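You operate a simulated robot arm through the tools that you are given. There is no shell and no other tool. Be economical: measure what you need, move in short steps, check, and stop when the job is done.

You run a simulated robot arm. Do the job below in one go: nothing can be reset, and whatever is moved stays where it is left.

Task
Make room on the middle of the worktop for the pink glass. At the end: the black sink plug from the middle of the worktop stands on top of the green seeds tin; the grey glass stands where the black sink plug stood; the orange glass from the worktop is on the worktop beside the sink; the pink glass stands where the orange glass stood; whatever was shut is shut again. Leave all else as you found it, and nothing knocked over.

It is judged by the outcome, as a careful person would: the job done as asked, and still so three seconds after it is handed in. It fails if anything else is knocked over, pushed out of place, dropped, spilled or broken.

Robot
A 7-joint arm with a two-finger parallel gripper, fixed in place. Base frame: the origin is at the foot of the arm, x ahead of it, y to its left, z up; the work surface is at about z = 0.9. Lengths are in m, angles in rad, forces in N, time in s.
With the tool pointing down near the work surface it reaches from about 0.3 to 0.68 m from the base axis. Its first joint turns from -1.152 to 1.152 rad. Payload 1.57 kg.
Tool frame: the origin (TCP) lies between the finger pads and is the grasp point; the fingertips stand 0.03 m ahead of it; z points along the fingers, y is the line along which they close. Largest opening 0.11 m; finger width 0.024, thickness 0.012; the body of the gripper, 0.048 by 0.112 m, starts 0.078 m behind the TCP.
Orientation is that of the tool frame in the base frame, as a unit quaternion [x, y, z, w]. With the fingers straight down and closing along the base's y, the tool's x points along the base's -x, its y along +y and its z along -z.

Tools
- The arm moves only by the tool arm_command. Its argument "plan" is a list of rows, each a list of 3 entries, a list of its own where there are three numbers: the finger opening in m, from 0 to 0.11, then the shift along the tool's x, y, z in units of 25 mm (1.0 is 25 mm), then the turn, a rotation vector about the tool's x, y, z in units of 4 degrees (1.0 is 4 degrees). In form: [[jaw, [x, y, z], [rx, ry, rz]], ...]. A call has 1 to 20 rows; each row shifts and turns the commanded pose from where the row before left it, along the tool's axes as they then stand. A call with a number of a shift or a turn outside -1 to 1 is refused whole. Each row takes 0.2 s and may step no farther than 0.05 m and 0.15 rad from the row before; otherwise, or with a gripper value out of range, the whole call is refused. Where a pose cannot be reached the arm comes as near as it can. A force on the tool above 40 N (or 10 N above the force at the start of the call, whichever is more), or a blocked arm, ends the call early, and 0.2 s more pass. The fingers move at their own pace (about 0.108 m/s each) and stop on an object; they squeeze with about 28 N. The grip force told is the motor's: it shows also when the fingers shut on nothing. Time passes only in rows, and 0.2 s behind the last, so rows that do not move let the fingers close. It gives the time, the measured TCP pose, the force on the tool (base axes), the opening and the grip force at its end, in the units of the frame above (readings bear some noise), and new pictures: "show" is both (left out), scene, wrist or none.
- Cameras (640 x 400 px; columns grow to the right, rows downward): "scene" is fixed at [0.1607, -0.4004, 1.3837]; the picture's right is [0.76, -0.64, 0.00], its down [-0.48, -0.57, -0.66] and it looks along [0.43, 0.51, -0.75] (base axes); focal length 214 px, centre (320, 200). "wrist" rides on the gripper at [-0.036, 0, -0.08] in the tool frame; the picture's right is [0.00, -1.00, 0.00], its down [0.97, 0.00, -0.24] and it looks along [0.24, 0.00, 0.97] (tool axes); focal length 218 px, centre (320, 200).
- pixel_to_xyz(camera, pixels): there is no depth. For up to 12 entries [column, row, z] of the newest picture of that camera ("zoom" is the newest enlarged one), the place [x, y] in the base frame at which the ray of that pixel passes the height z, good to about 0.002 m. It takes no simulated time.
- enlarge(camera, box): a new picture of the part [left, top, right, bottom] of that camera's present view, enlarged. It takes no simulated time.
- hand_in(): hands the job in; it is judged then, once.

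Go step by step. Measure first, check grasps and placings, and put right what went wrong. The budget is 80 turns and 120 pictures, counting those below and the enlarged ones. Unless the task says otherwise, let go and move clear before handing in, and close with one line.

The tools are called after "Emit:" as a command line: name --argument value ..., lists and objects as JSON in quotes. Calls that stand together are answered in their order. arm_command: Moves the arm, as the interface text tells. Its arguments: {"type":"object","properties":{"plan":{"type":"array","items":{"type":"array"}},"show":{"type":"string","enum":["both","scene","wrist","none"]}},"required":["plan"]} The other tools are called the same way: pixel_to_xyz (camera, pixels) gives the place at which the rays of pixels pass given heights; enlarge (camera, box) takes an enlarged picture of a part of a camera's view; hand_in () hands the job in.

At the start:

```text
time: 0.0
ee_pos: [0.3908, 0.1744, 1.2592]
tcp_rot: [0.001, 1.0, 0.0, 0.0]
ft_force: [-0.2, 0.8, -0.3]
grip_width: 0.1099
grasp_force: 0.0
```

scene: 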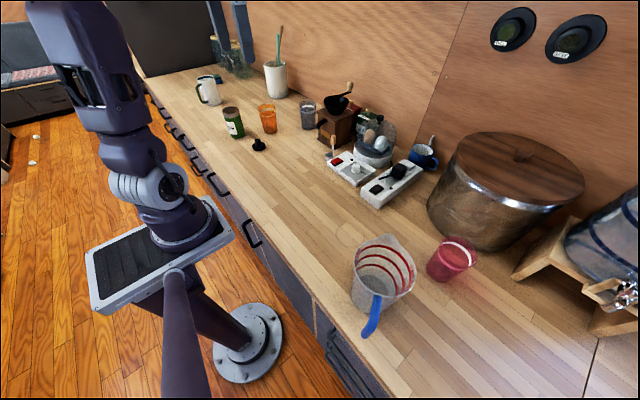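
wrist: 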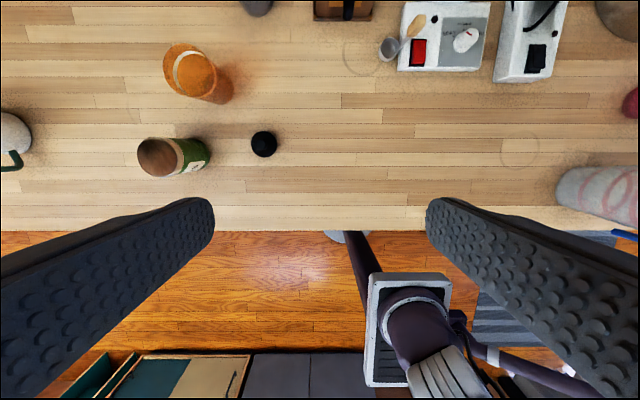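

The scene shows the green tin near (233,122), orange glass (268,118), grey glass (307,113), plug (259,145) and pink glass (451,258). I don't see the sink clearly, so I enlarge.

Emit:
enlarge --camera "scene" --box '[180, 40, 380, 165]'

Emit:
enlarge --camera "scene" --box '[320, 120, 640, 320]'

Emit:
pixel_to_xyz --camera "scene" --pixels '[[259, 150, 0.9], [268, 132, 0.9], [235, 137, 0.9], [308, 128, 0.9], [442, 279, 0.9], [232, 109, 0.99], [220, 65, 0.9], [367, 310, 0.9], [350, 180, 0.9], [470, 250, 0.9]]'

```text
3.20 times, centred on (280, 102) of scene
```

zoom: 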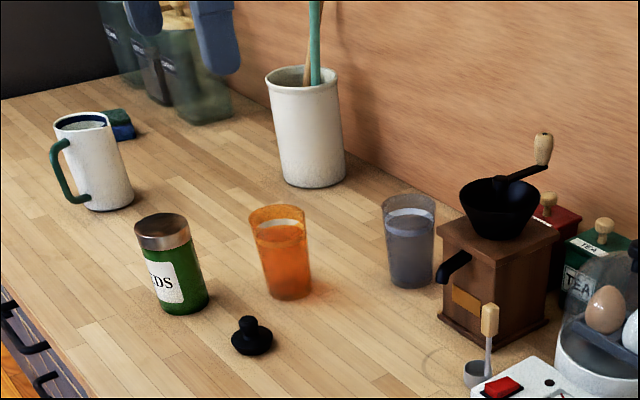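

```text
2.00 times, centred on (480, 220) of scene
```

zoom: 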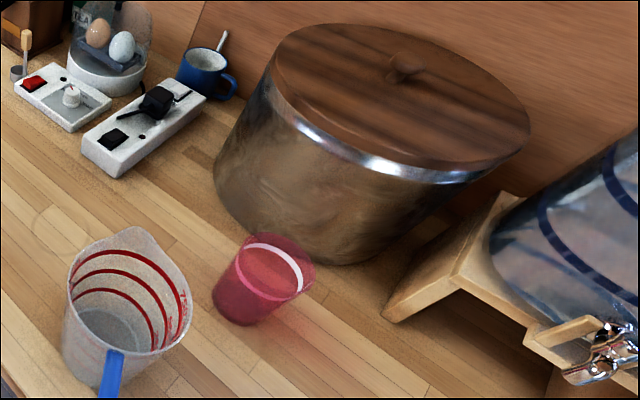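

```text
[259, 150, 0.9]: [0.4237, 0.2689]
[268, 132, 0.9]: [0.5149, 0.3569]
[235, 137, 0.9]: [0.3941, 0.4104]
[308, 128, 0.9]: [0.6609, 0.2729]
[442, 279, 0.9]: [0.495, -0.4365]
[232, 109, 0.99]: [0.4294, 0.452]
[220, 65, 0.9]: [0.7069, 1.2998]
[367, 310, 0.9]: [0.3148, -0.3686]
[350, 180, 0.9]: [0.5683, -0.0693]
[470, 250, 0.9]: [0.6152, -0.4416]
```

The glasses seem to hold liquid, so everything must stay upright. The sink isn't identified yet; I move the arm to the right at height to survey with the wrist camera.

Emit:
arm_command --plan '[[0.11, [0, -1, 0], [0, 0, 0]], [0.11, [0, -1, 0], [0, 0, 0]], [0.11, [0, -1, 0], [0, 0, 0]], [0.11, [0, -1, 0], [0, 0, 0]], [0.11, [0, -1, 0], [0, 0, 0]], [0.11, [0, -1, 0], [0, 0, 0]], [0.11, [0, -1, 0], [0, 0, 0]], [0.11, [0, -1, 0], [0, 0, 0]], [0.11, [0, -1, 0], [0, 0, 0]], [0.11, [0, -1, 0], [0, 0, 0]], [0.11, [0, -1, 0], [0, 0, 0]], [0.11, [0, -1, 0], [0, 0, 0]], [0.11, [0, -1, 0], [0, 0, 0]], [0.11, [0, -1, 0], [0, 0, 0]], [0.11, [0, -1, 0], [0, 0, 0]], [0.11, [0, -1, 0], [0, 0, 0]]]'

```text
time: 3.4
ee_pos: [0.3912, -0.2266, 1.2583]
tcp_rot: [0.0, 1.0, 0.0, 0.0]
ft_force: [-0.2, -0.3, 0.4]
grip_width: 0.1101
grasp_force: 0.1
```

scene: 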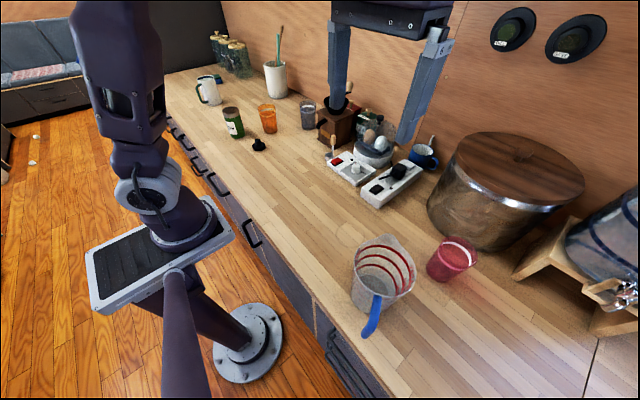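
wrist: 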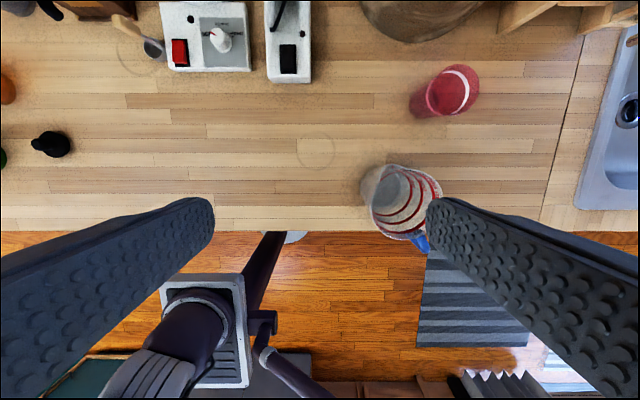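

The wrist view now shows the sink at right (edge near (585,190)). I measure from this view.

Emit:
pixel_to_xyz --camera "wrist" --pixels '[[577, 205, 0.9], [612, 40, 0.9], [558, 130, 0.9], [432, 104, 0.9], [460, 90, 0.99], [390, 188, 0.9], [415, 200, 1.03], [55, 145, 0.9], [425, 40, 0.9], [288, 80, 0.93], [315, 152, 0.9], [520, 30, 0.9]]'

Emit:
enlarge --camera "wrist" --box '[340, 0, 640, 240]'

```text
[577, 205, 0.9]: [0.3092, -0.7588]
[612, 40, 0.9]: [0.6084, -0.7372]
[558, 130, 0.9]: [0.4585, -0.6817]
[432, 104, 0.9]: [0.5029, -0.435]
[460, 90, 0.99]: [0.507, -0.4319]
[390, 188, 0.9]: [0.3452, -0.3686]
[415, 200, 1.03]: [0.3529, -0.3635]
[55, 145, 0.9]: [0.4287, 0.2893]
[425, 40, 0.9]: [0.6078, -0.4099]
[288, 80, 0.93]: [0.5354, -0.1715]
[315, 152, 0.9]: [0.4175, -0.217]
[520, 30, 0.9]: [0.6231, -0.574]
```

```text
1.67 times, centred on (490, 120) of wrist
```

zoom: 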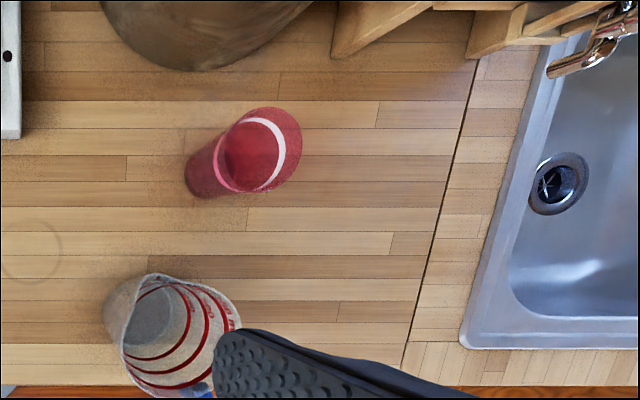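

The sink rim lies at about y = -0.745; the strip of worktop left of it is the target for the orange glass. Now I go back left to measure plug, tin and glasses.

Emit:
arm_command --plan '[[0.11, [0, 1, 0], [0, 0, 0]], [0.11, [0, 1, 0], [0, 0, 0]], [0.11, [0, 1, 0], [0, 0, 0]], [0.11, [0, 1, 0], [0, 0, 0]], [0.11, [0, 1, 0], [0, 0, 0]], [0.11, [0, 1, 0], [0, 0, 0]], [0.11, [0, 1, 0], [0, 0, 0]], [0.11, [0, 1, 0], [0, 0, 0]], [0.11, [0, 1, 0], [0, 0, 0]], [0.11, [0, 1, 0], [0, 0, 0]], [0.11, [0, 1, 0], [0, 0, 0]], [0.11, [0, 1, 0], [0, 0, 0]], [0.11, [0, 1, 0], [0, 0, 0]], [0.11, [0, 1, 0], [0, 0, 0]], [0.11, [0, 1, 0], [0, 0, 0]], [0.11, [0, 1, 0], [0, 0, 0]], [0.11, [0, 1, 0], [0, 0, 0]], [0.11, [0, 1, 0], [0, 0, 0]], [0.11, [0, 1, 0], [0, 0, 0]], [0.11, [0, 1, 0], [0, 0, 0]]]'

```text
time: 7.6
ee_pos: [0.3901, 0.2736, 1.2616]
tcp_rot: [0.0, 1.0, 0.0, 0.001]
ft_force: [-1.0, -0.1, -0.5]
grip_width: 0.1102
grasp_force: 0.1
```

scene: 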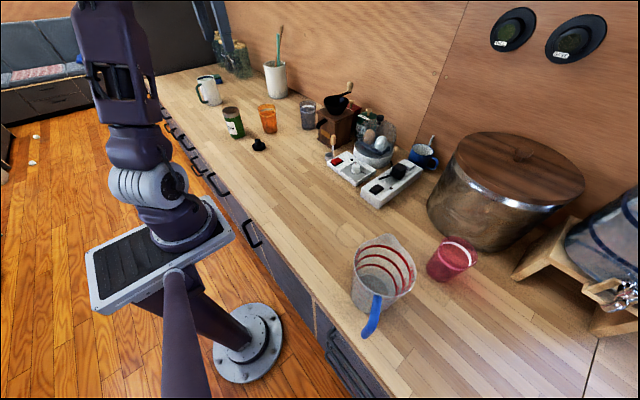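
wrist: 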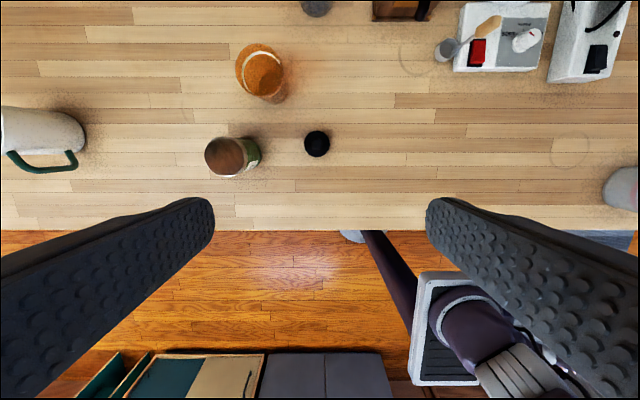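

The plug is at wrist (317,144), tin lid (225,157), orange glass (259,70), grey at (316,5). I enlarge to measure.

Emit:
enlarge --camera "wrist" --box '[190, 0, 430, 190]'

Emit:
enlarge --camera "scene" --box '[210, 80, 330, 160]'

```text
2.11 times, centred on (310, 95) of wrist
```

zoom: 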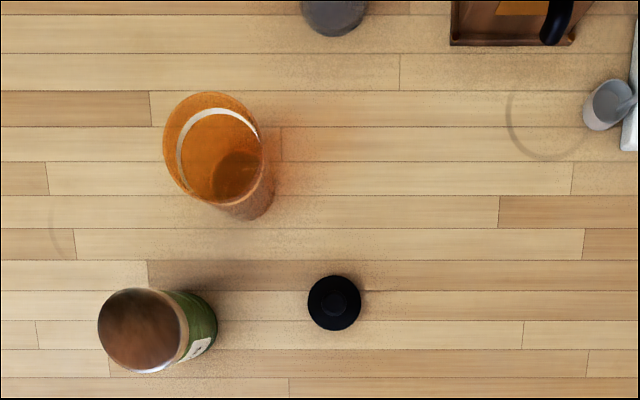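

```text
5.00 times, centred on (270, 120) of scene
```

zoom: 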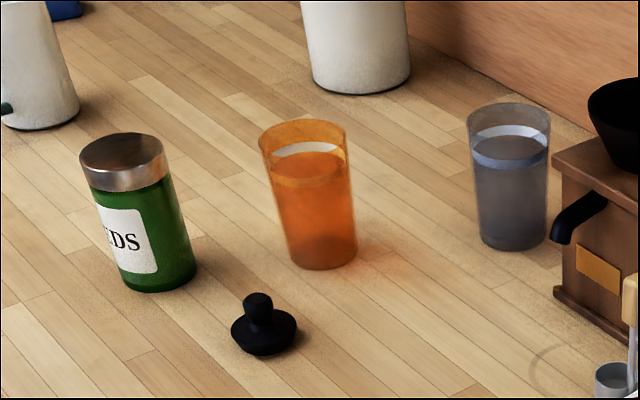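

Measuring the objects by bases and rims in both views.

Emit:
pixel_to_xyz --camera "zoom" --pixels '[[323, 253, 0.9], [304, 140, 1.0], [514, 235, 0.9], [508, 120, 1.0], [264, 336, 0.905], [258, 300, 0.93], [122, 150, 1.0], [159, 275, 0.9], [290, 252, 0.9], [357, 252, 0.9], [480, 236, 0.9], [548, 236, 0.9]]'

Emit:
pixel_to_xyz --camera "wrist" --pixels '[[259.7, 68.7, 1.0], [235.6, 68.7, 1.0], [283.6, 68.7, 1.0], [275.4, 90, 0.9], [316.6, 143.6, 0.91], [304.2, 143.6, 0.91], [329.4, 143.6, 0.91], [225.6, 156.4, 1.0], [205, 156.4, 1.0], [246, 156.4, 1.0], [316.6, 16.6, 0.9], [316.6, 142.5, 0.94]]'

```text
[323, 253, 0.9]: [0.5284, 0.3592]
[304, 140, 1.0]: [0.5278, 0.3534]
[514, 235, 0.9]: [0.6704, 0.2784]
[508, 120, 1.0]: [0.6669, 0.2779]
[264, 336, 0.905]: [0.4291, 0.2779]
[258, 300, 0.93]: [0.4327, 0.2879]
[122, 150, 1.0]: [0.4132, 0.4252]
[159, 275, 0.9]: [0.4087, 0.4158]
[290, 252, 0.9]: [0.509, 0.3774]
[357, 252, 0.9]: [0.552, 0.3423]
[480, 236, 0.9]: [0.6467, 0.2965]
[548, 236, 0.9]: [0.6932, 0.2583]
```

```text
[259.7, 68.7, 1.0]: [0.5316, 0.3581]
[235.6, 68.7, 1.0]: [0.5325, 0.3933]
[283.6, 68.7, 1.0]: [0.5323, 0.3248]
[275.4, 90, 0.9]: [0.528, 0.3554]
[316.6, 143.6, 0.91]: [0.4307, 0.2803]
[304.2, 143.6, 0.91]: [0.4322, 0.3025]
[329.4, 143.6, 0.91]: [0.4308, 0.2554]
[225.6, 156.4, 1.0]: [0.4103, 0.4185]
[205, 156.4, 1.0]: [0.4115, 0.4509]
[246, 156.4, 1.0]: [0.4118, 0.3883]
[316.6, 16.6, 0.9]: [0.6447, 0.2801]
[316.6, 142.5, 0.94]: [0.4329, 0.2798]
```

Estimates: orange (0.529,0.357), grey (0.669,0.278), plug (0.431,0.280), tin (0.411,0.419) top about 1.00. I come down over the plug to z 1.04 for a close look.

Emit:
arm_command --plan '[[0.06, [-0.182, 0.028, 0.98], [0, 0, 0]], [0.06, [-0.182, 0.028, 0.98], [0, 0, 0]], [0.06, [-0.182, 0.028, 0.98], [0, 0, 0]], [0.06, [-0.182, 0.028, 0.98], [0, 0, 0]], [0.06, [-0.182, 0.028, 0.98], [0, 0, 0]], [0.06, [-0.182, 0.028, 0.98], [0, 0, 0]], [0.06, [-0.182, 0.028, 0.98], [0, 0, 0]], [0.06, [-0.182, 0.028, 0.98], [0, 0, 0]], [0.06, [-0.182, 0.028, 0.98], [0, 0, 0]], [0.06, [0, 0, 0], [0, 0, 0]]]'

```text
time: 9.8
ee_pos: [0.4326, 0.2785, 1.0382]
tcp_rot: [-0.001, 1.0, -0.001, 0.001]
ft_force: [-0.1, 0.4, 0.0]
grip_width: 0.0599
grasp_force: 0.0
```

scene: 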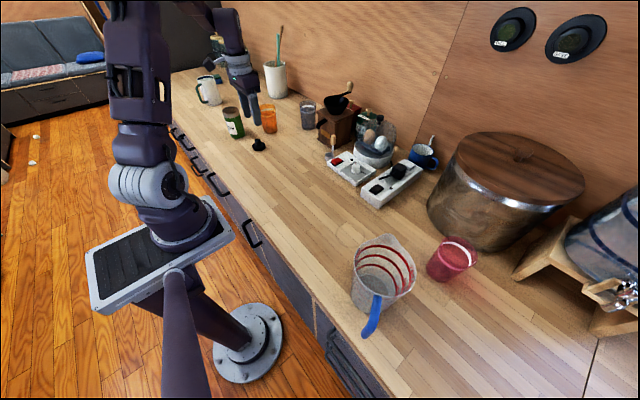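
wrist: 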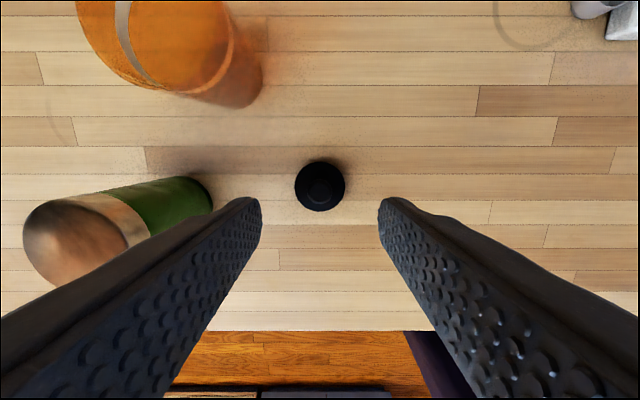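

Plug centred at wrist (319.5,186) between the fingers; check coordinates and knob detail.

Emit:
enlarge --camera "wrist" --box '[280, 150, 360, 220]'

Emit:
enlarge --camera "scene" --box '[235, 90, 285, 160]'

Emit:
pixel_to_xyz --camera "wrist" --pixels '[[319.5, 186, 0.91], [295, 186, 0.91], [344.5, 186, 0.91], [319.5, 190, 0.935]]'

```text
5.71 times, centred on (320, 185) of wrist
```

zoom: 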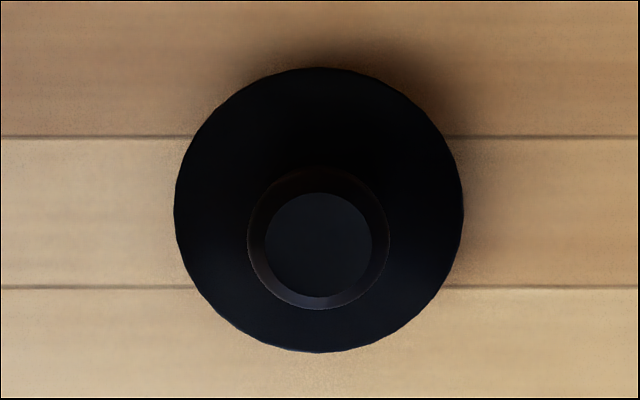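

```text
5.71 times, centred on (260, 125) of scene
```

zoom: 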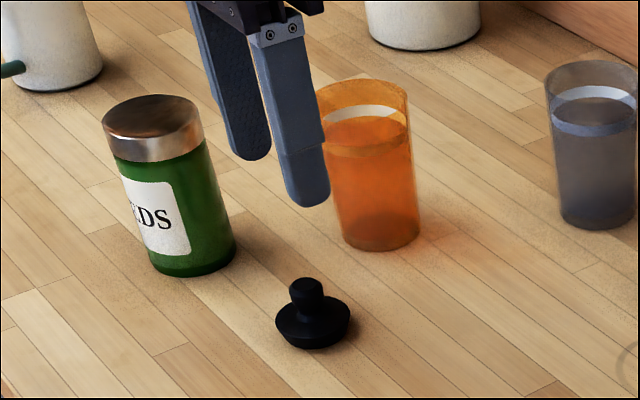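

```text
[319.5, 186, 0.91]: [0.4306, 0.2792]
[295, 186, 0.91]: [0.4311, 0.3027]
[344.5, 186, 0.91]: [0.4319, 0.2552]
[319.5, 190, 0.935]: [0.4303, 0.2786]
```

The knob is about 22 mm wide with its top near z 0.94; I descend to TCP z 0.947 and close on the knob.

Emit:
arm_command --plan '[[0.06, [0.06, 0.02, 0.91], [0, 0, 0]], [0.06, [0, 0, 0.91], [0, 0, 0]], [0.06, [0, 0, 0.91], [0, 0, 0]], [0.06, [0, 0, 0.91], [0, 0, 0]], [0.06, [0, 0, 0], [0, 0, 0]], [0.0, [0, 0, 0], [0, 0, 0]], [0.0, [0, 0, 0], [0, 0, 0]], [0.0, [0, 0, 0], [0, 0, 0]]]' --show "scene"

Emit:
enlarge --camera "scene" --box '[235, 90, 285, 160]'

```text
time: 11.6
ee_pos: [0.4313, 0.2821, 0.9475]
tcp_rot: [-0.001, 1.0, 0.0, 0.0]
ft_force: [0.0, 0.2, -0.2]
grip_width: 0.0198
grasp_force: 27.5
```

scene: 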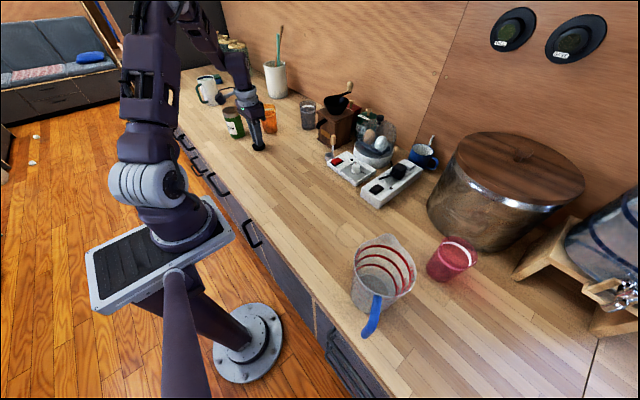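

```text
5.71 times, centred on (260, 125) of scene
```

zoom: 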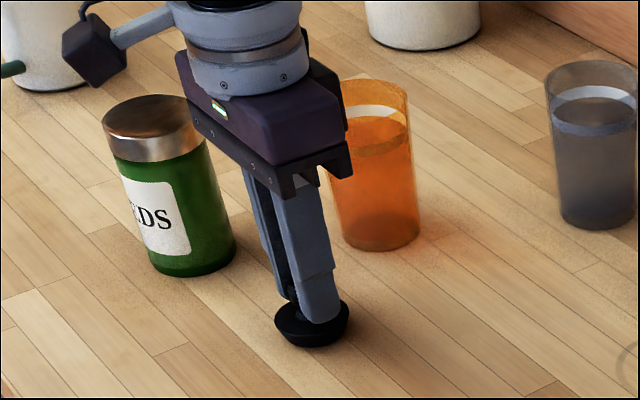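

Knob gripped at 19.8 mm. Lift 0.13 m and carry over the tin.

Emit:
arm_command --plan '[[0.0, [0, 0, -0.87], [0, 0, 0]], [0.0, [0, 0, -0.87], [0, 0, 0]], [0.0, [0, 0, -0.87], [0, 0, 0]], [0.0, [0, 0, -0.87], [0, 0, 0]], [0.0, [0, 0, -0.87], [0, 0, 0]], [0.0, [0, 0, -0.87], [0, 0, 0]], [0.0, [0.13, 0.91, 0], [0, 0, 0]], [0.0, [0.13, 0.91, 0], [0, 0, 0]], [0.0, [0.13, 0.91, 0], [0, 0, 0]], [0.0, [0.13, 0.91, 0], [0, 0, 0]], [0.0, [0.13, 0.91, 0], [0, 0, 0]], [0.0, [0.13, 0.91, 0], [0, 0, 0]], [0.0, [0, 0, 0], [0, 0, 0]]]'

Emit:
enlarge --camera "scene" --box '[205, 70, 285, 150]'

```text
time: 14.4
ee_pos: [0.4121, 0.417, 1.0788]
tcp_rot: [0.0, 1.0, 0.0, 0.0]
ft_force: [0.9, -0.5, 0.7]
grip_width: 0.0198
grasp_force: 28.3
```

scene: 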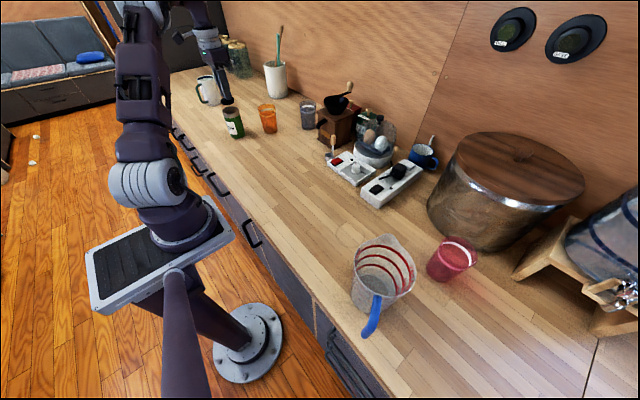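
wrist: 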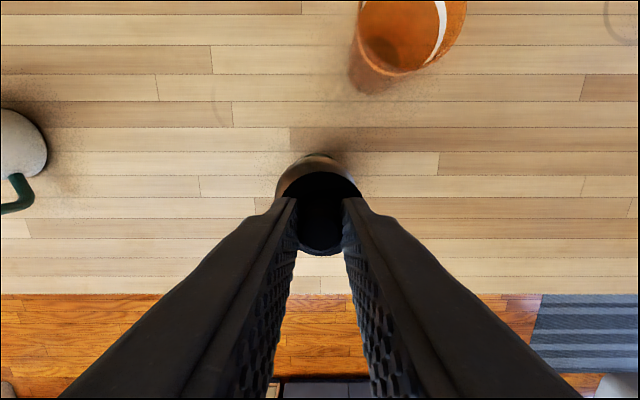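

```text
5.00 times, centred on (245, 110) of scene
```

zoom: 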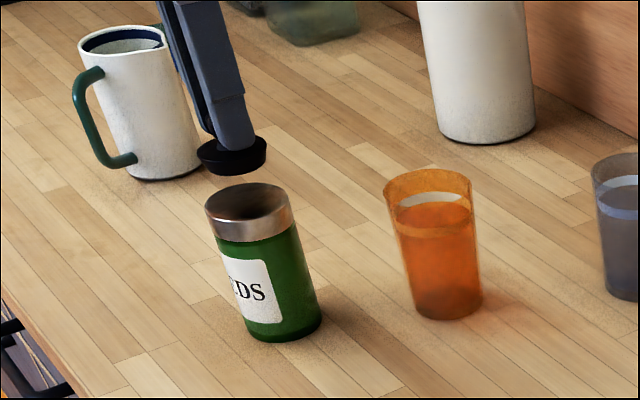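

The tin's lid is centred at wrist column 319; I check its far edge (row 153) against x.

Emit:
pixel_to_xyz --camera "wrist" --pixels '[[319, 153, 1.0], [276, 195, 1.0], [363, 195, 1.0], [319, 153, 1.005], [278, 180, 1.0], [361, 180, 1.0]]'

Emit:
pixel_to_xyz --camera "zoom" --pixels '[[248, 204, 1.0], [248, 204, 1.005], [206, 204, 1.0], [290, 204, 1.0], [231, 160, 1.035]]'

```text
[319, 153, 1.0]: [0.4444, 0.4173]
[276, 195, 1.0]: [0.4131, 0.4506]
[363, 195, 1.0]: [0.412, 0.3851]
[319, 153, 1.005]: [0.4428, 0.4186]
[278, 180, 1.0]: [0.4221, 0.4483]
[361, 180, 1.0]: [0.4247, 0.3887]
```

```text
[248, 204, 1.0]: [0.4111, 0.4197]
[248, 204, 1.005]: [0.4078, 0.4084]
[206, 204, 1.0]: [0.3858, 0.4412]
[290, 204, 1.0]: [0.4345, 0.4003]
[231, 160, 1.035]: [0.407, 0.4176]
```

Aligned with the tin at (0.411,0.418), top z 1.00. Lower about 29 mm and read the force.

Emit:
arm_command --plan '[[0.0, [0, 0.02, 0.5], [0, 0, 0]], [0.0, [0, 0, 0.4], [0, 0, 0]], [0.0, [0, 0, 0.2], [0, 0, 0]], [0.0, [0, 0, 0.08], [0, 0, 0]], [0.0, [0, 0, 0], [0, 0, 0]]]' --show "none"

Emit:
enlarge --camera "scene" --box '[205, 70, 285, 150]'

```text
time: 15.6
ee_pos: [0.4119, 0.4175, 1.05]
tcp_rot: [-0.001, 1.0, 0.001, 0.002]
ft_force: [-1.5, -4.9, 33.1]
grip_width: 0.0198
grasp_force: 28.1
```

```text
5.00 times, centred on (245, 110) of scene
```

zoom: 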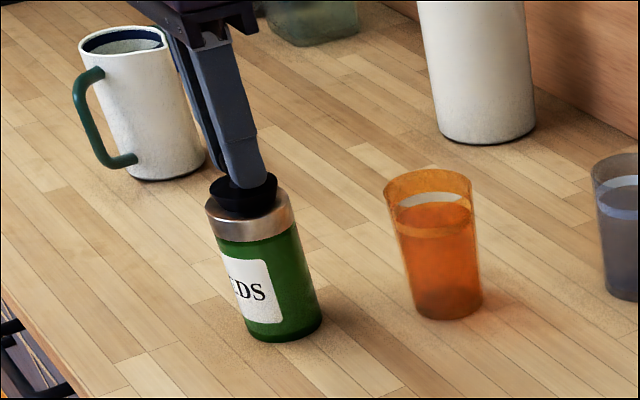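

Contact (33 N up). I ease off 1.5 mm, open, and rise straight.

Emit:
arm_command --plan '[[0.0, [0, 0, -0.05], [0, 0, 0]], [0.0, [0, 0, 0], [0, 0, 0]], [0.045, [0, 0, 0], [0, 0, 0]], [0.045, [0, 0, 0], [0, 0, 0]], [0.045, [0, 0, -0.5], [0, 0, 0]], [0.045, [0, 0, -0.8], [0, 0, 0]], [0.045, [0, 0, -1], [0, 0, 0]], [0.045, [0, 0, -1], [0, 0, 0]], [0.045, [0, 0, -1], [0, 0, 0]]]'

Emit:
enlarge --camera "scene" --box '[205, 70, 285, 150]'

```text
time: 17.6
ee_pos: [0.4115, 0.4164, 1.1588]
tcp_rot: [0.0, 1.0, -0.001, 0.0]
ft_force: [-0.1, 0.1, 0.1]
grip_width: 0.045
grasp_force: 0.0
```

scene: 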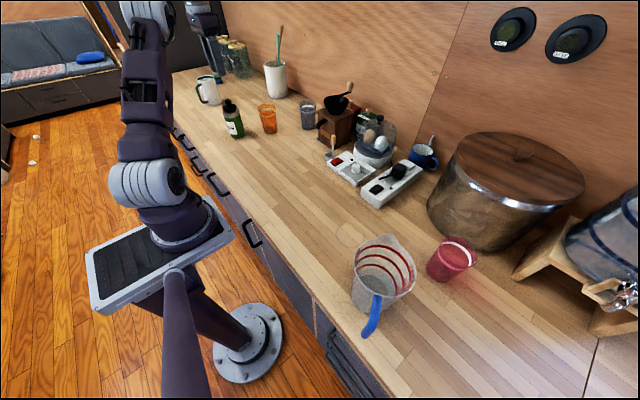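
wrist: 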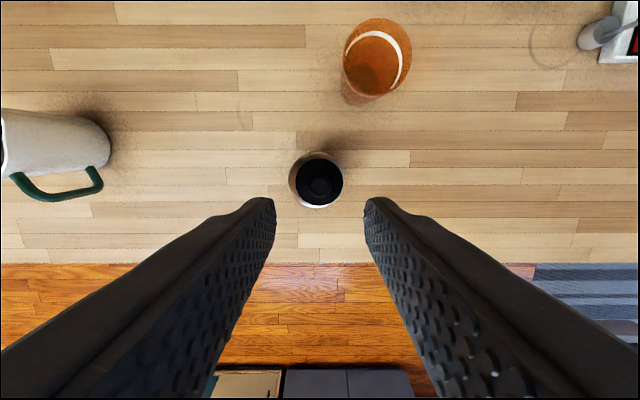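

```text
5.00 times, centred on (245, 110) of scene
```

zoom: 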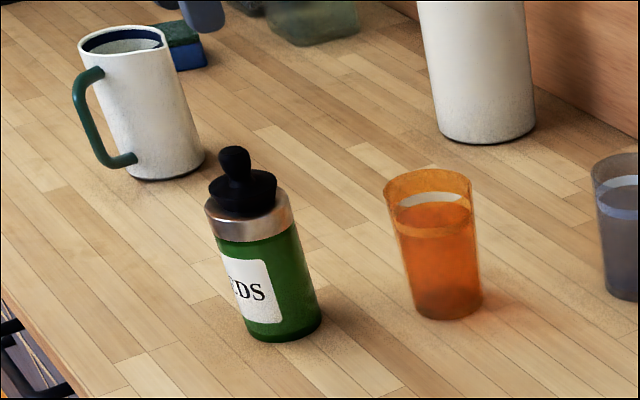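

The plug stands on the tin cleanly. Now the grey glass (r≈0.72, beyond straight-down reach): I move above, yaw 22.6° to face it and tilt the fingers outward 25°.

Emit:
arm_command --plan '[[0.06, [-1, -0.79, 0], [0, 0, 0]], [0.08, [-1, -0.79, 0], [0, 0, 0]], [0.1, [-1, -0.79, 0], [0, 0, 0]], [0.1, [-1, -0.79, 0], [0, 0, 0]], [0.1, [-1, -0.79, 0], [0, 0, 0]], [0.1, [-1, -0.79, 0], [0, 0, 0]], [0.1, [-1, -0.79, 0], [0, 0, 0]], [0.1, [0, 0, 0], [0, 0, -0.942]], [0.1, [0, 0, 0], [0, 0, -0.942]], [0.1, [0, 0, 0], [0, 0, -0.942]], [0.1, [0, 0, 0], [0, 0, -0.942]], [0.1, [0, 0, 0], [0, 0, -0.942]], [0.1, [0, 0, 0], [0, 0, -0.942]], [0.1, [0, 0, 0], [0, -0.893, 0]], [0.1, [0, 0, 0], [0, -0.893, 0]], [0.1, [0, 0, 0], [0, -0.893, 0]], [0.1, [0, 0, 0], [0, -0.893, 0]], [0.1, [0, 0, 0], [0, -0.893, 0]], [0.1, [0, 0, 0], [0, -0.893, 0]], [0.1, [0, 0, 0], [0, -0.893, 0]]]'

```text
time: 21.8
ee_pos: [0.5363, 0.2943, 1.1707]
tcp_rot: [-0.192, 0.957, 0.043, 0.212]
ft_force: [-0.5, -0.2, -0.1]
grip_width: 0.0997
grasp_force: 0.0
out of reach, approached as far as the arm can: row 5, 6, 7
```

scene: 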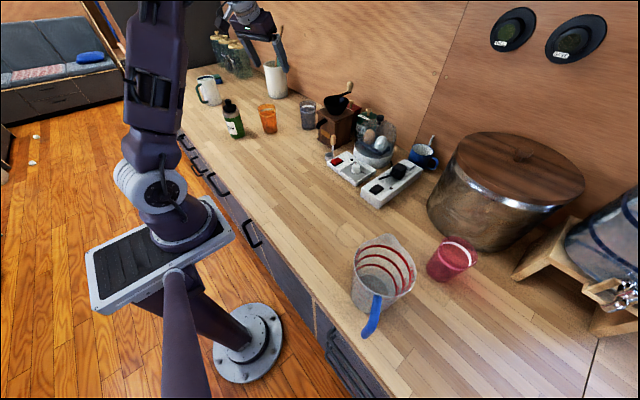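
wrist: 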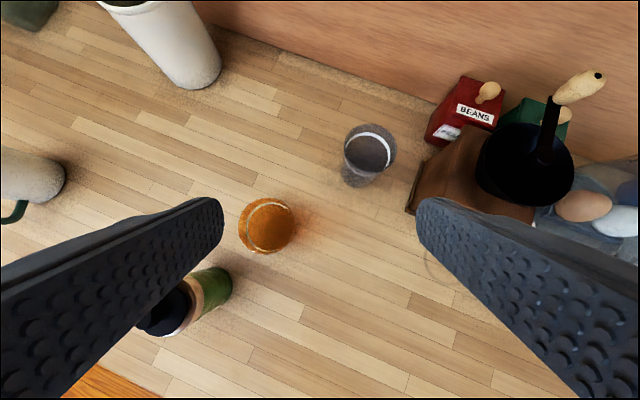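

Pose is right in orientation. Grey glass seen at (368,150), grinder corner at (407,212). I measure these.

Emit:
pixel_to_xyz --camera "wrist" --pixels '[[370, 149, 1.0], [344, 149, 1.0], [396, 149, 1.0], [357, 176, 0.9], [406, 212, 0.9], [478, 165, 1.05], [268, 225, 1.0], [438, 140, 0.95]]'

Emit:
enlarge --camera "wrist" --box '[310, 80, 470, 240]'

```text
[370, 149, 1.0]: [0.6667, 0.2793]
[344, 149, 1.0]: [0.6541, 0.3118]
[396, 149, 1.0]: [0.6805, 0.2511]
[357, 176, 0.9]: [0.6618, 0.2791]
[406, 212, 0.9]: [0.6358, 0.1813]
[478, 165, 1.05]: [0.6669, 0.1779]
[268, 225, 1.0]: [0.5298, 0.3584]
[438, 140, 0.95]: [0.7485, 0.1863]
```

```text
2.50 times, centred on (390, 160) of wrist
```

zoom: 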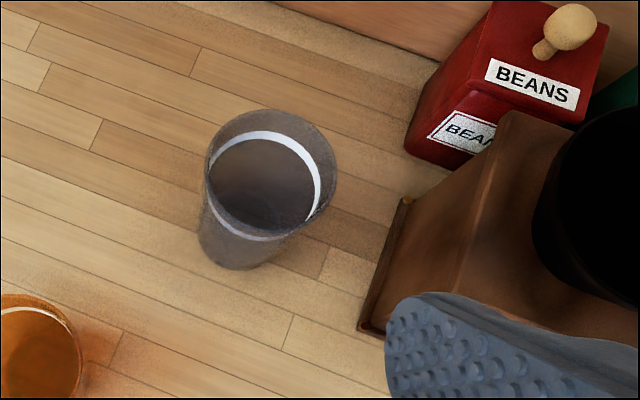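

Grey glass at (0.667,0.279). Move to above it, z 1.10.

Emit:
arm_command --plan '[[0.1, [-0.594, -0.514, 0.9], [0, 0, 0]], [0.1, [-0.594, -0.514, 0.9], [0, 0, 0]], [0.1, [-0.594, -0.514, 0.9], [0, 0, 0]], [0.1, [-0.594, -0.514, 0.9], [0, 0, 0]], [0.1, [-0.594, -0.514, 0.9], [0, 0, 0]], [0.1, [0, 0, 0], [0, 0, 0]]]'

```text
time: 23.2
ee_pos: [0.6684, 0.2794, 1.0997]
tcp_rot: [-0.193, 0.957, 0.043, 0.212]
ft_force: [0.2, -0.8, -0.6]
grip_width: 0.1
grasp_force: 0.1
```

scene: 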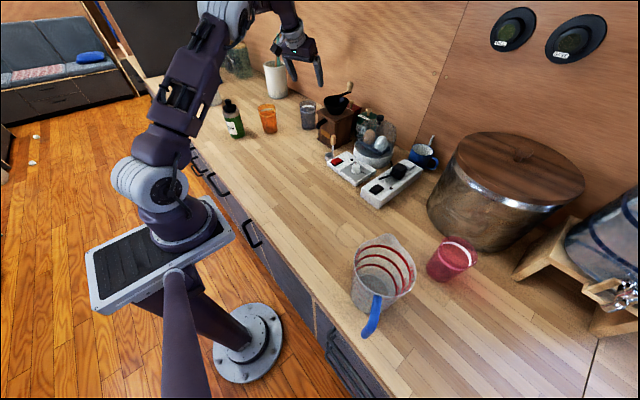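
wrist: 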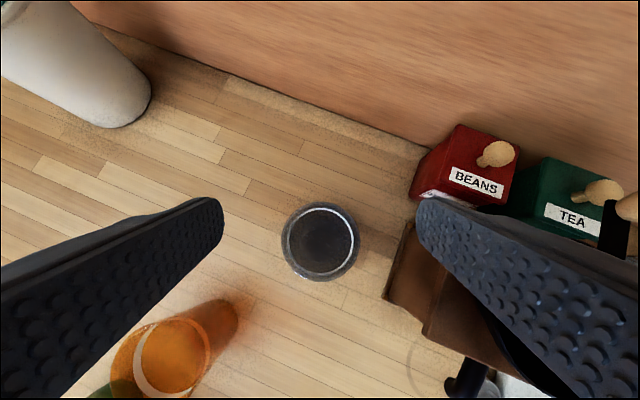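

Well centred over the grey glass (320,241). Descend vertically to z 0.957.

Emit:
arm_command --plan '[[0.1, [0.41, 0, 0.856], [0, 0, 0]], [0.1, [0.41, 0, 0.856], [0, 0, 0]], [0.1, [0.41, 0, 0.856], [0, 0, 0]], [0.1, [0.41, 0, 0.856], [0, 0, 0]], [0.1, [0.41, 0, 0.856], [0, 0, 0]], [0.1, [0.41, 0, 0.856], [0, 0, 0]], [0.1, [0, 0, 0], [0, 0, 0]]]'

Emit:
enlarge --camera "scene" --box '[260, 60, 360, 160]'

```text
time: 24.8
ee_pos: [0.6668, 0.2769, 0.9548]
tcp_rot: [-0.191, 0.957, 0.043, 0.212]
ft_force: [0.0, -0.1, 0.4]
grip_width: 0.1003
grasp_force: 0.1
```

scene: 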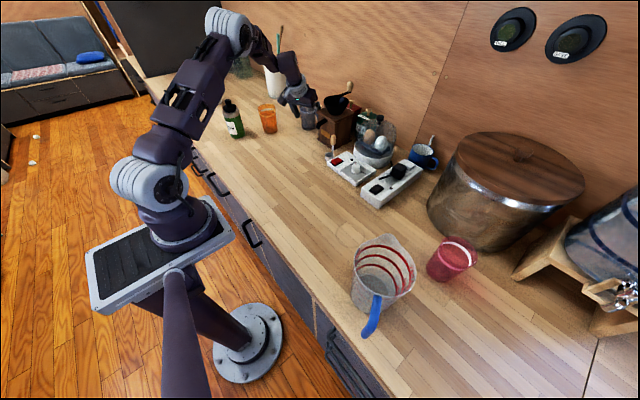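
wrist: 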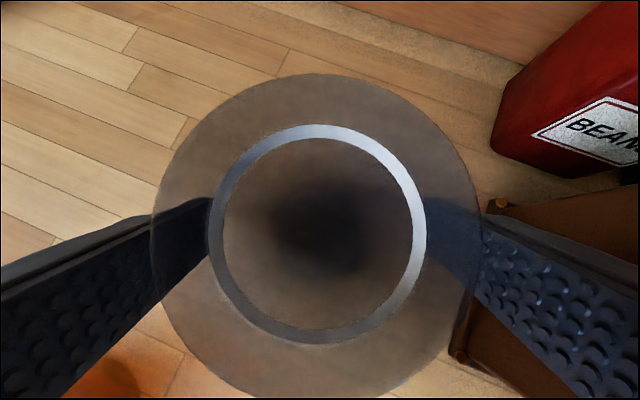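

```text
4.00 times, centred on (310, 110) of scene
```

zoom: 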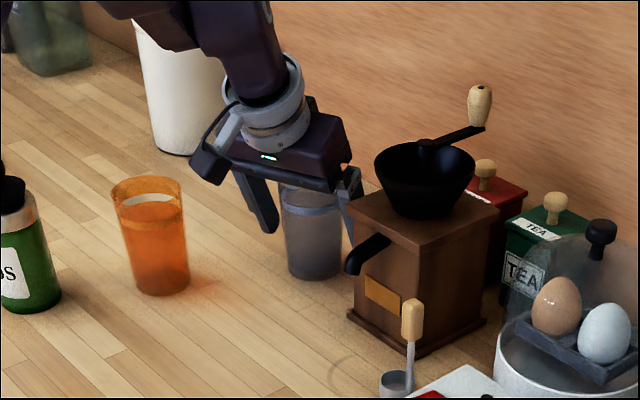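

The glass is between the fingers, off grinder. Close and check.

Emit:
arm_command --plan '[[0.075, [0, 0, 0], [0, 0, 0]], [0.065, [0, 0, 0], [0, 0, 0]], [0.055, [0, 0, 0], [0, 0, 0]], [0.03, [0, 0, 0], [0, 0, 0]], [0.03, [0, 0, 0], [0, 0, 0]]]' --show "none"

```text
time: 26.0
ee_pos: [0.6665, 0.278, 0.9553]
tcp_rot: [-0.191, 0.957, 0.042, 0.212]
ft_force: [-0.7, 0.4, -0.8]
grip_width: 0.0648
grasp_force: 27.9
```

Gripped at 65 mm. Lift vertically 0.13 m, slowly.

Emit:
arm_command --plan '[[0.03, [-0.14, 0, -0.295], [0, 0, 0]], [0.03, [-0.275, 0, -0.589], [0, 0, 0]], [0.03, [-0.275, 0, -0.589], [0, 0, 0]], [0.03, [-0.275, 0, -0.589], [0, 0, 0]], [0.03, [-0.275, 0, -0.589], [0, 0, 0]], [0.03, [-0.275, 0, -0.589], [0, 0, 0]], [0.03, [-0.275, 0, -0.589], [0, 0, 0]], [0.03, [-0.275, 0, -0.589], [0, 0, 0]], [0.03, [-0.14, 0, -0.295], [0, 0, 0]], [0.03, [0, 0, 0], [0, 0, 0]]]'

Emit:
enlarge --camera "scene" --box '[240, 40, 340, 140]'

```text
time: 28.2
ee_pos: [0.6667, 0.2802, 1.0881]
tcp_rot: [-0.191, 0.957, 0.043, 0.212]
ft_force: [-0.6, 0.3, -1.3]
grip_width: 0.0648
grasp_force: 28.4
```

scene: 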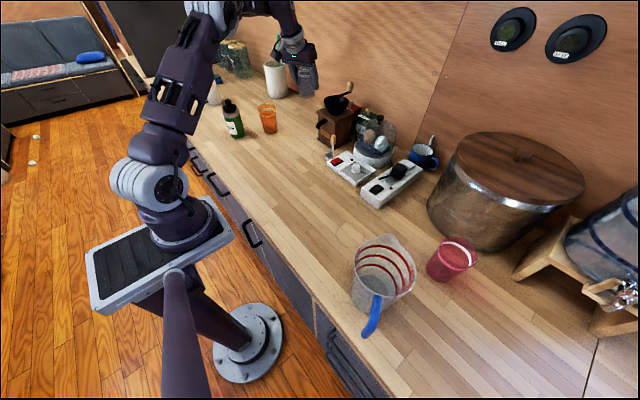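
wrist: 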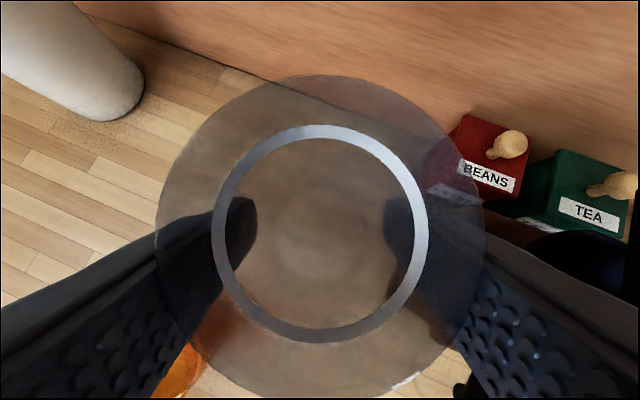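

```text
4.00 times, centred on (290, 90) of scene
```

zoom: 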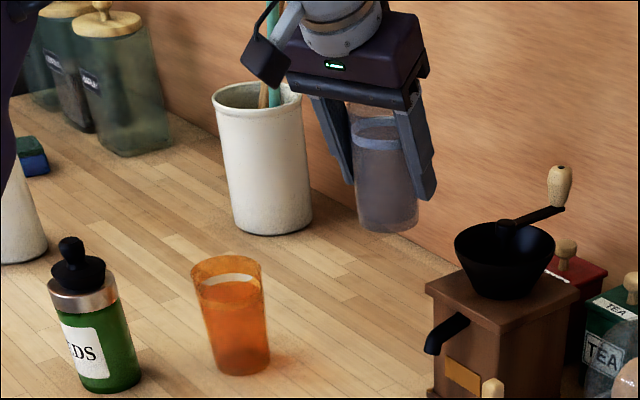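

Glass upright and clear. Carry it at this height to over the plug's old spot (0.431,0.279).

Emit:
arm_command --plan '[[0.03, [0.329, 0.15, -0.153], [0, 0, 0]], [0.03, [0.658, 0.3, -0.307], [0, 0, 0]], [0.03, [0.658, 0.3, -0.307], [0, 0, 0]], [0.03, [0.658, 0.3, -0.307], [0, 0, 0]], [0.03, [0.658, 0.3, -0.307], [0, 0, 0]], [0.03, [0.658, 0.3, -0.307], [0, 0, 0]], [0.03, [0.658, 0.3, -0.307], [0, 0, 0]], [0.03, [0.658, 0.3, -0.307], [0, 0, 0]], [0.03, [0.658, 0.3, -0.307], [0, 0, 0]], [0.03, [0.658, 0.3, -0.307], [0, 0, 0]], [0.03, [0.658, 0.3, -0.307], [0, 0, 0]], [0.03, [0.658, 0.3, -0.307], [0, 0, 0]], [0.03, [0.329, 0.15, -0.153], [0, 0, 0]], [0.03, [0, 0, 0], [0, 0, 0]]]' --show "scene"

Emit:
enlarge --camera "scene" --box '[210, 60, 310, 160]'

```text
time: 31.2
ee_pos: [0.432, 0.2774, 1.0871]
tcp_rot: [-0.191, 0.957, 0.042, 0.212]
ft_force: [0.3, 0.3, -1.4]
grip_width: 0.0647
grasp_force: 28.4
```

scene: 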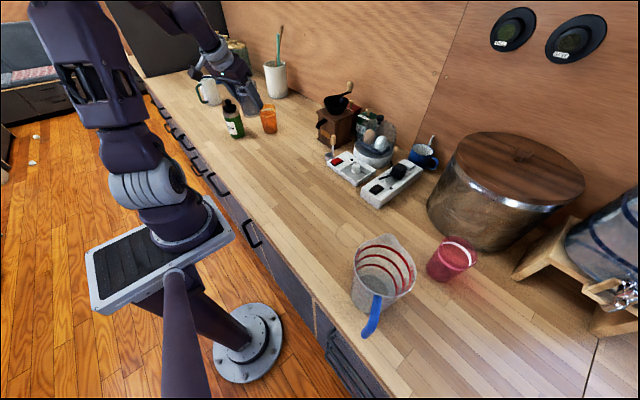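

```text
4.00 times, centred on (260, 110) of scene
```

zoom: 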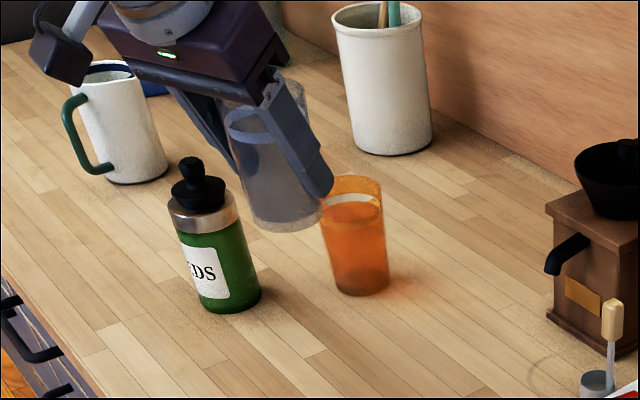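

Before lowering, I check where the box-like bracket on the gripper (scene (194,74)) is relative to the tin and plug.

Emit:
pixel_to_xyz --camera "scene" --pixels '[[194, 74, 1.16], [194, 74, 1.2], [194, 74, 1.24], [194, 78, 1.16], [231, 91, 1.12]]'

Emit:
enlarge --camera "scene" --box '[160, 20, 280, 140]'

```text
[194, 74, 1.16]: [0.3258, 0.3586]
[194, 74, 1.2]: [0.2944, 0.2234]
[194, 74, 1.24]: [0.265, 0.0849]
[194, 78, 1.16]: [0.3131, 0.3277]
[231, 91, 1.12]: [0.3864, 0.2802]
```

```text
3.33 times, centred on (220, 80) of scene
```

zoom: 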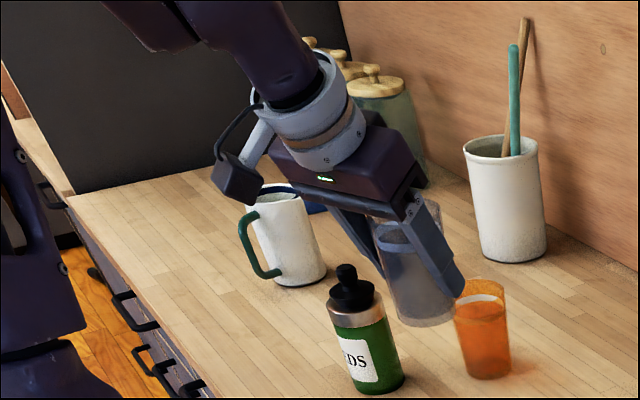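

The bracket stays well clear of the tin. Lower the glass slowly to just above the surface.

Emit:
arm_command --plan '[[0.03, [0.273, 0.01, 0.585], [0, 0, 0]], [0.03, [0.273, 0.01, 0.585], [0, 0, 0]], [0.03, [0.273, 0.01, 0.585], [0, 0, 0]], [0.03, [0.273, 0.01, 0.585], [0, 0, 0]], [0.03, [0.273, 0.01, 0.585], [0, 0, 0]], [0.03, [0.273, 0.01, 0.585], [0, 0, 0]], [0.03, [0.273, 0.01, 0.585], [0, 0, 0]], [0.03, [0.2, 0.01, 0.42], [0, 0, 0]], [0.03, [0.04, 0, 0.085], [0, 0, 0]], [0.03, [0.03, 0, 0.06], [0, 0, 0]], [0.03, [0, 0, 0], [0, 0, 0]]]' --show "scene"

Emit:
enlarge --camera "scene" --box '[210, 80, 310, 180]'

```text
time: 33.6
ee_pos: [0.4324, 0.2802, 0.9667]
tcp_rot: [-0.192, 0.957, 0.043, 0.212]
ft_force: [0.1, 0.6, -2.4]
grip_width: 0.0647
grasp_force: 27.8
out of reach, approached as far as the arm can: row 6, 7
```

scene: 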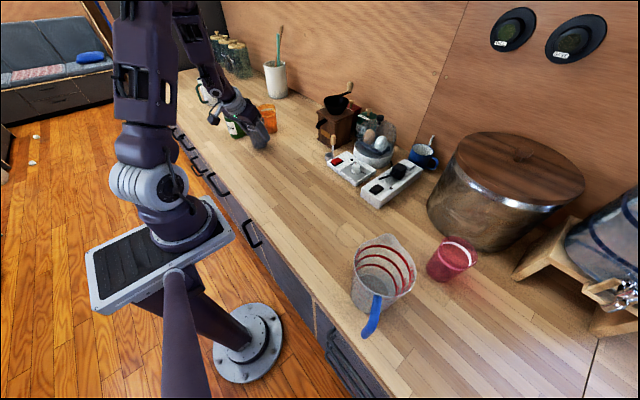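

```text
4.00 times, centred on (260, 130) of scene
```

zoom: 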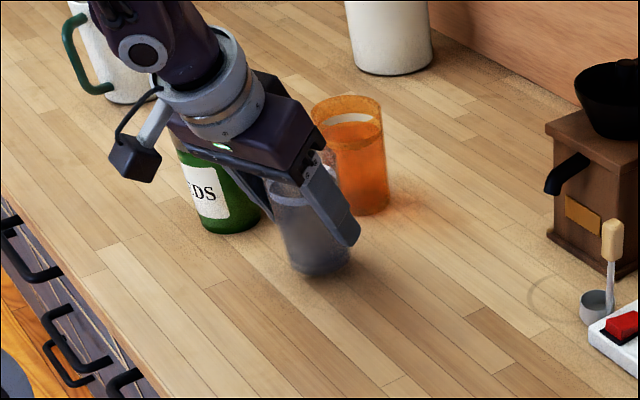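

About 11 mm still to go (z 0.967 vs 0.955). Continue down gently.

Emit:
arm_command --plan '[[0.03, [0.09, 0, 0.19], [0, 0, 0]], [0.03, [0.07, 0, 0.15], [0, 0, 0]], [0.03, [0.025, 0, 0.055], [0, 0, 0]], [0.03, [0, 0, 0], [0, 0, 0]]]' --show "none"

Emit:
enlarge --camera "scene" --box '[220, 90, 290, 160]'

```text
time: 34.6
ee_pos: [0.4319, 0.2798, 0.9558]
tcp_rot: [-0.191, 0.957, 0.042, 0.212]
ft_force: [-0.3, 0.6, -2.4]
grip_width: 0.0648
grasp_force: 27.7
```

```text
5.71 times, centred on (255, 125) of scene
```

zoom: 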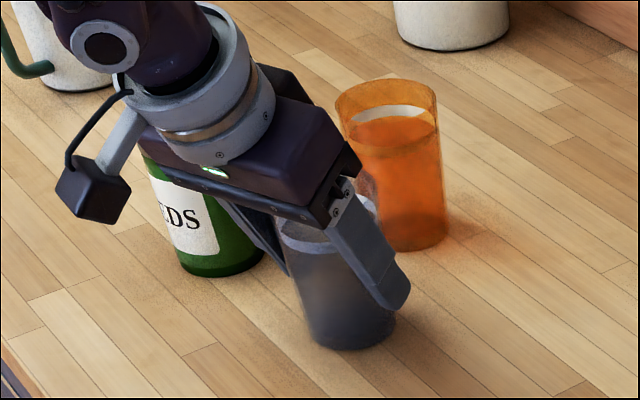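

Weight still borne by the gripper (-2.4 N). Another small step down until contact shows.

Emit:
arm_command --plan '[[0.03, [0.017, 0, 0.036], [0, 0, 0]], [0.03, [0, 0, 0], [0, 0, 0]]]' --show "none"

```text
time: 35.2
ee_pos: [0.4335, 0.2789, 0.9556]
tcp_rot: [-0.192, 0.957, 0.043, 0.212]
ft_force: [-3.6, -0.4, 12.3]
grip_width: 0.0648
grasp_force: 27.7
```

Contact made (+12 N). Open and rise vertically.

Emit:
arm_command --plan '[[0.07, [0, 0, 0], [0, 0, 0]], [0.09, [0, 0, 0], [0, 0, 0]], [0.1, [0, 0, 0], [0, 0, 0]], [0.1, [0, 0, 0], [0, 0, 0]], [0.1, [-0.2, 0, -0.45], [0, 0, 0]], [0.1, [-0.38, 0, -0.82], [0, 0, 0]], [0.1, [-0.38, 0, -0.82], [0, 0, 0]], [0.1, [-0.38, 0, -0.82], [0, 0, 0]], [0.1, [-0.38, 0, -0.82], [0, 0, 0]], [0.1, [-0.38, 0, -0.82], [0, 0, 0]], [0.1, [-0.38, 0, -0.82], [0, 0, 0]]]'

Emit:
enlarge --camera "scene" --box '[220, 90, 290, 160]'

```text
time: 37.6
ee_pos: [0.4319, 0.2785, 1.103]
tcp_rot: [-0.192, 0.957, 0.042, 0.212]
ft_force: [-0.6, 0.0, 0.1]
grip_width: 0.1001
grasp_force: 0.1
```

scene: 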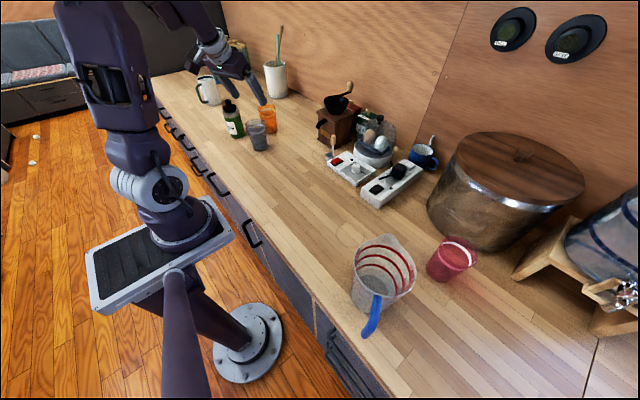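
wrist: 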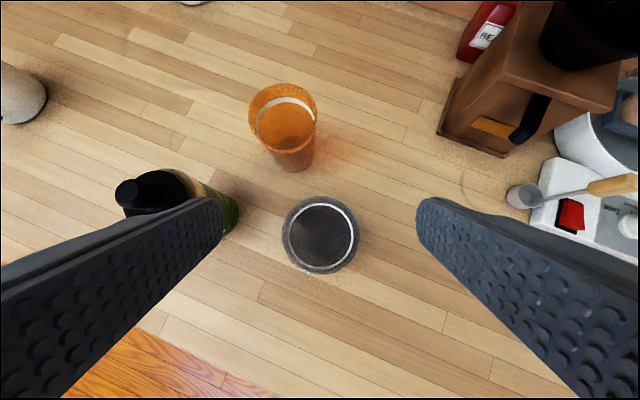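

```text
5.71 times, centred on (255, 125) of scene
```

zoom: 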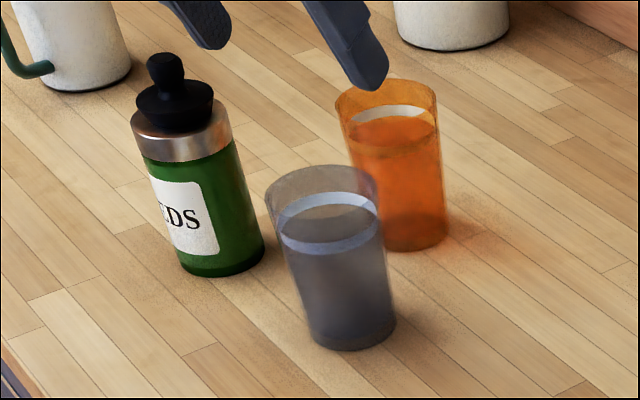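

Grey glass stands on the plug's spot, undisturbed. Next the orange glass: yaw to 34°, tilt to 30° for the far sink reach later, and move over it.

Emit:
arm_command --plan '[[0.1, [0, 0, 0], [-0.401, 0, -0.861]], [0.1, [0, 0, 0], [-0.401, 0, -0.861]], [0.1, [0, 0, 0], [-0.401, 0, -0.861]], [0.1, [0, 0, 0], [0, -0.625, 0]], [0.1, [0, 0, 0], [0, -0.625, 0]], [0.1, [-0.931, 0.09, 0.38], [0, 0, 0]], [0.1, [-0.931, 0.09, 0.38], [0, 0, 0]], [0.1, [-0.931, 0.09, 0.38], [0, 0, 0]], [0.1, [-0.931, 0.09, 0.38], [0, 0, 0]], [0.1, [-0.931, 0.09, 0.38], [0, 0, 0]], [0.1, [0, 0, 0], [0, 0, 0]]]'

```text
time: 40.0
ee_pos: [0.5311, 0.3575, 1.1186]
tcp_rot: [-0.282, 0.924, 0.076, 0.248]
ft_force: [0.2, -0.5, 0.1]
grip_width: 0.0999
grasp_force: 0.2
```

scene: 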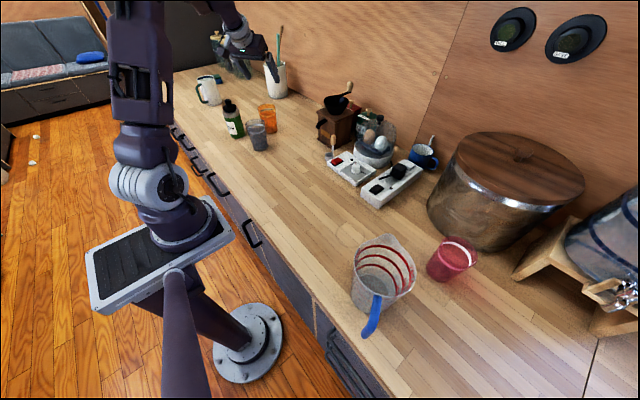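
wrist: 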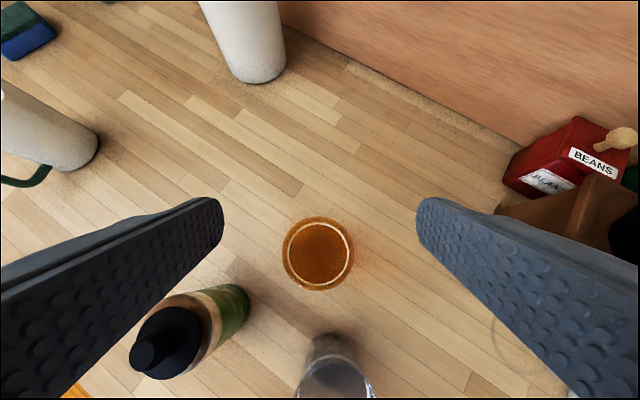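

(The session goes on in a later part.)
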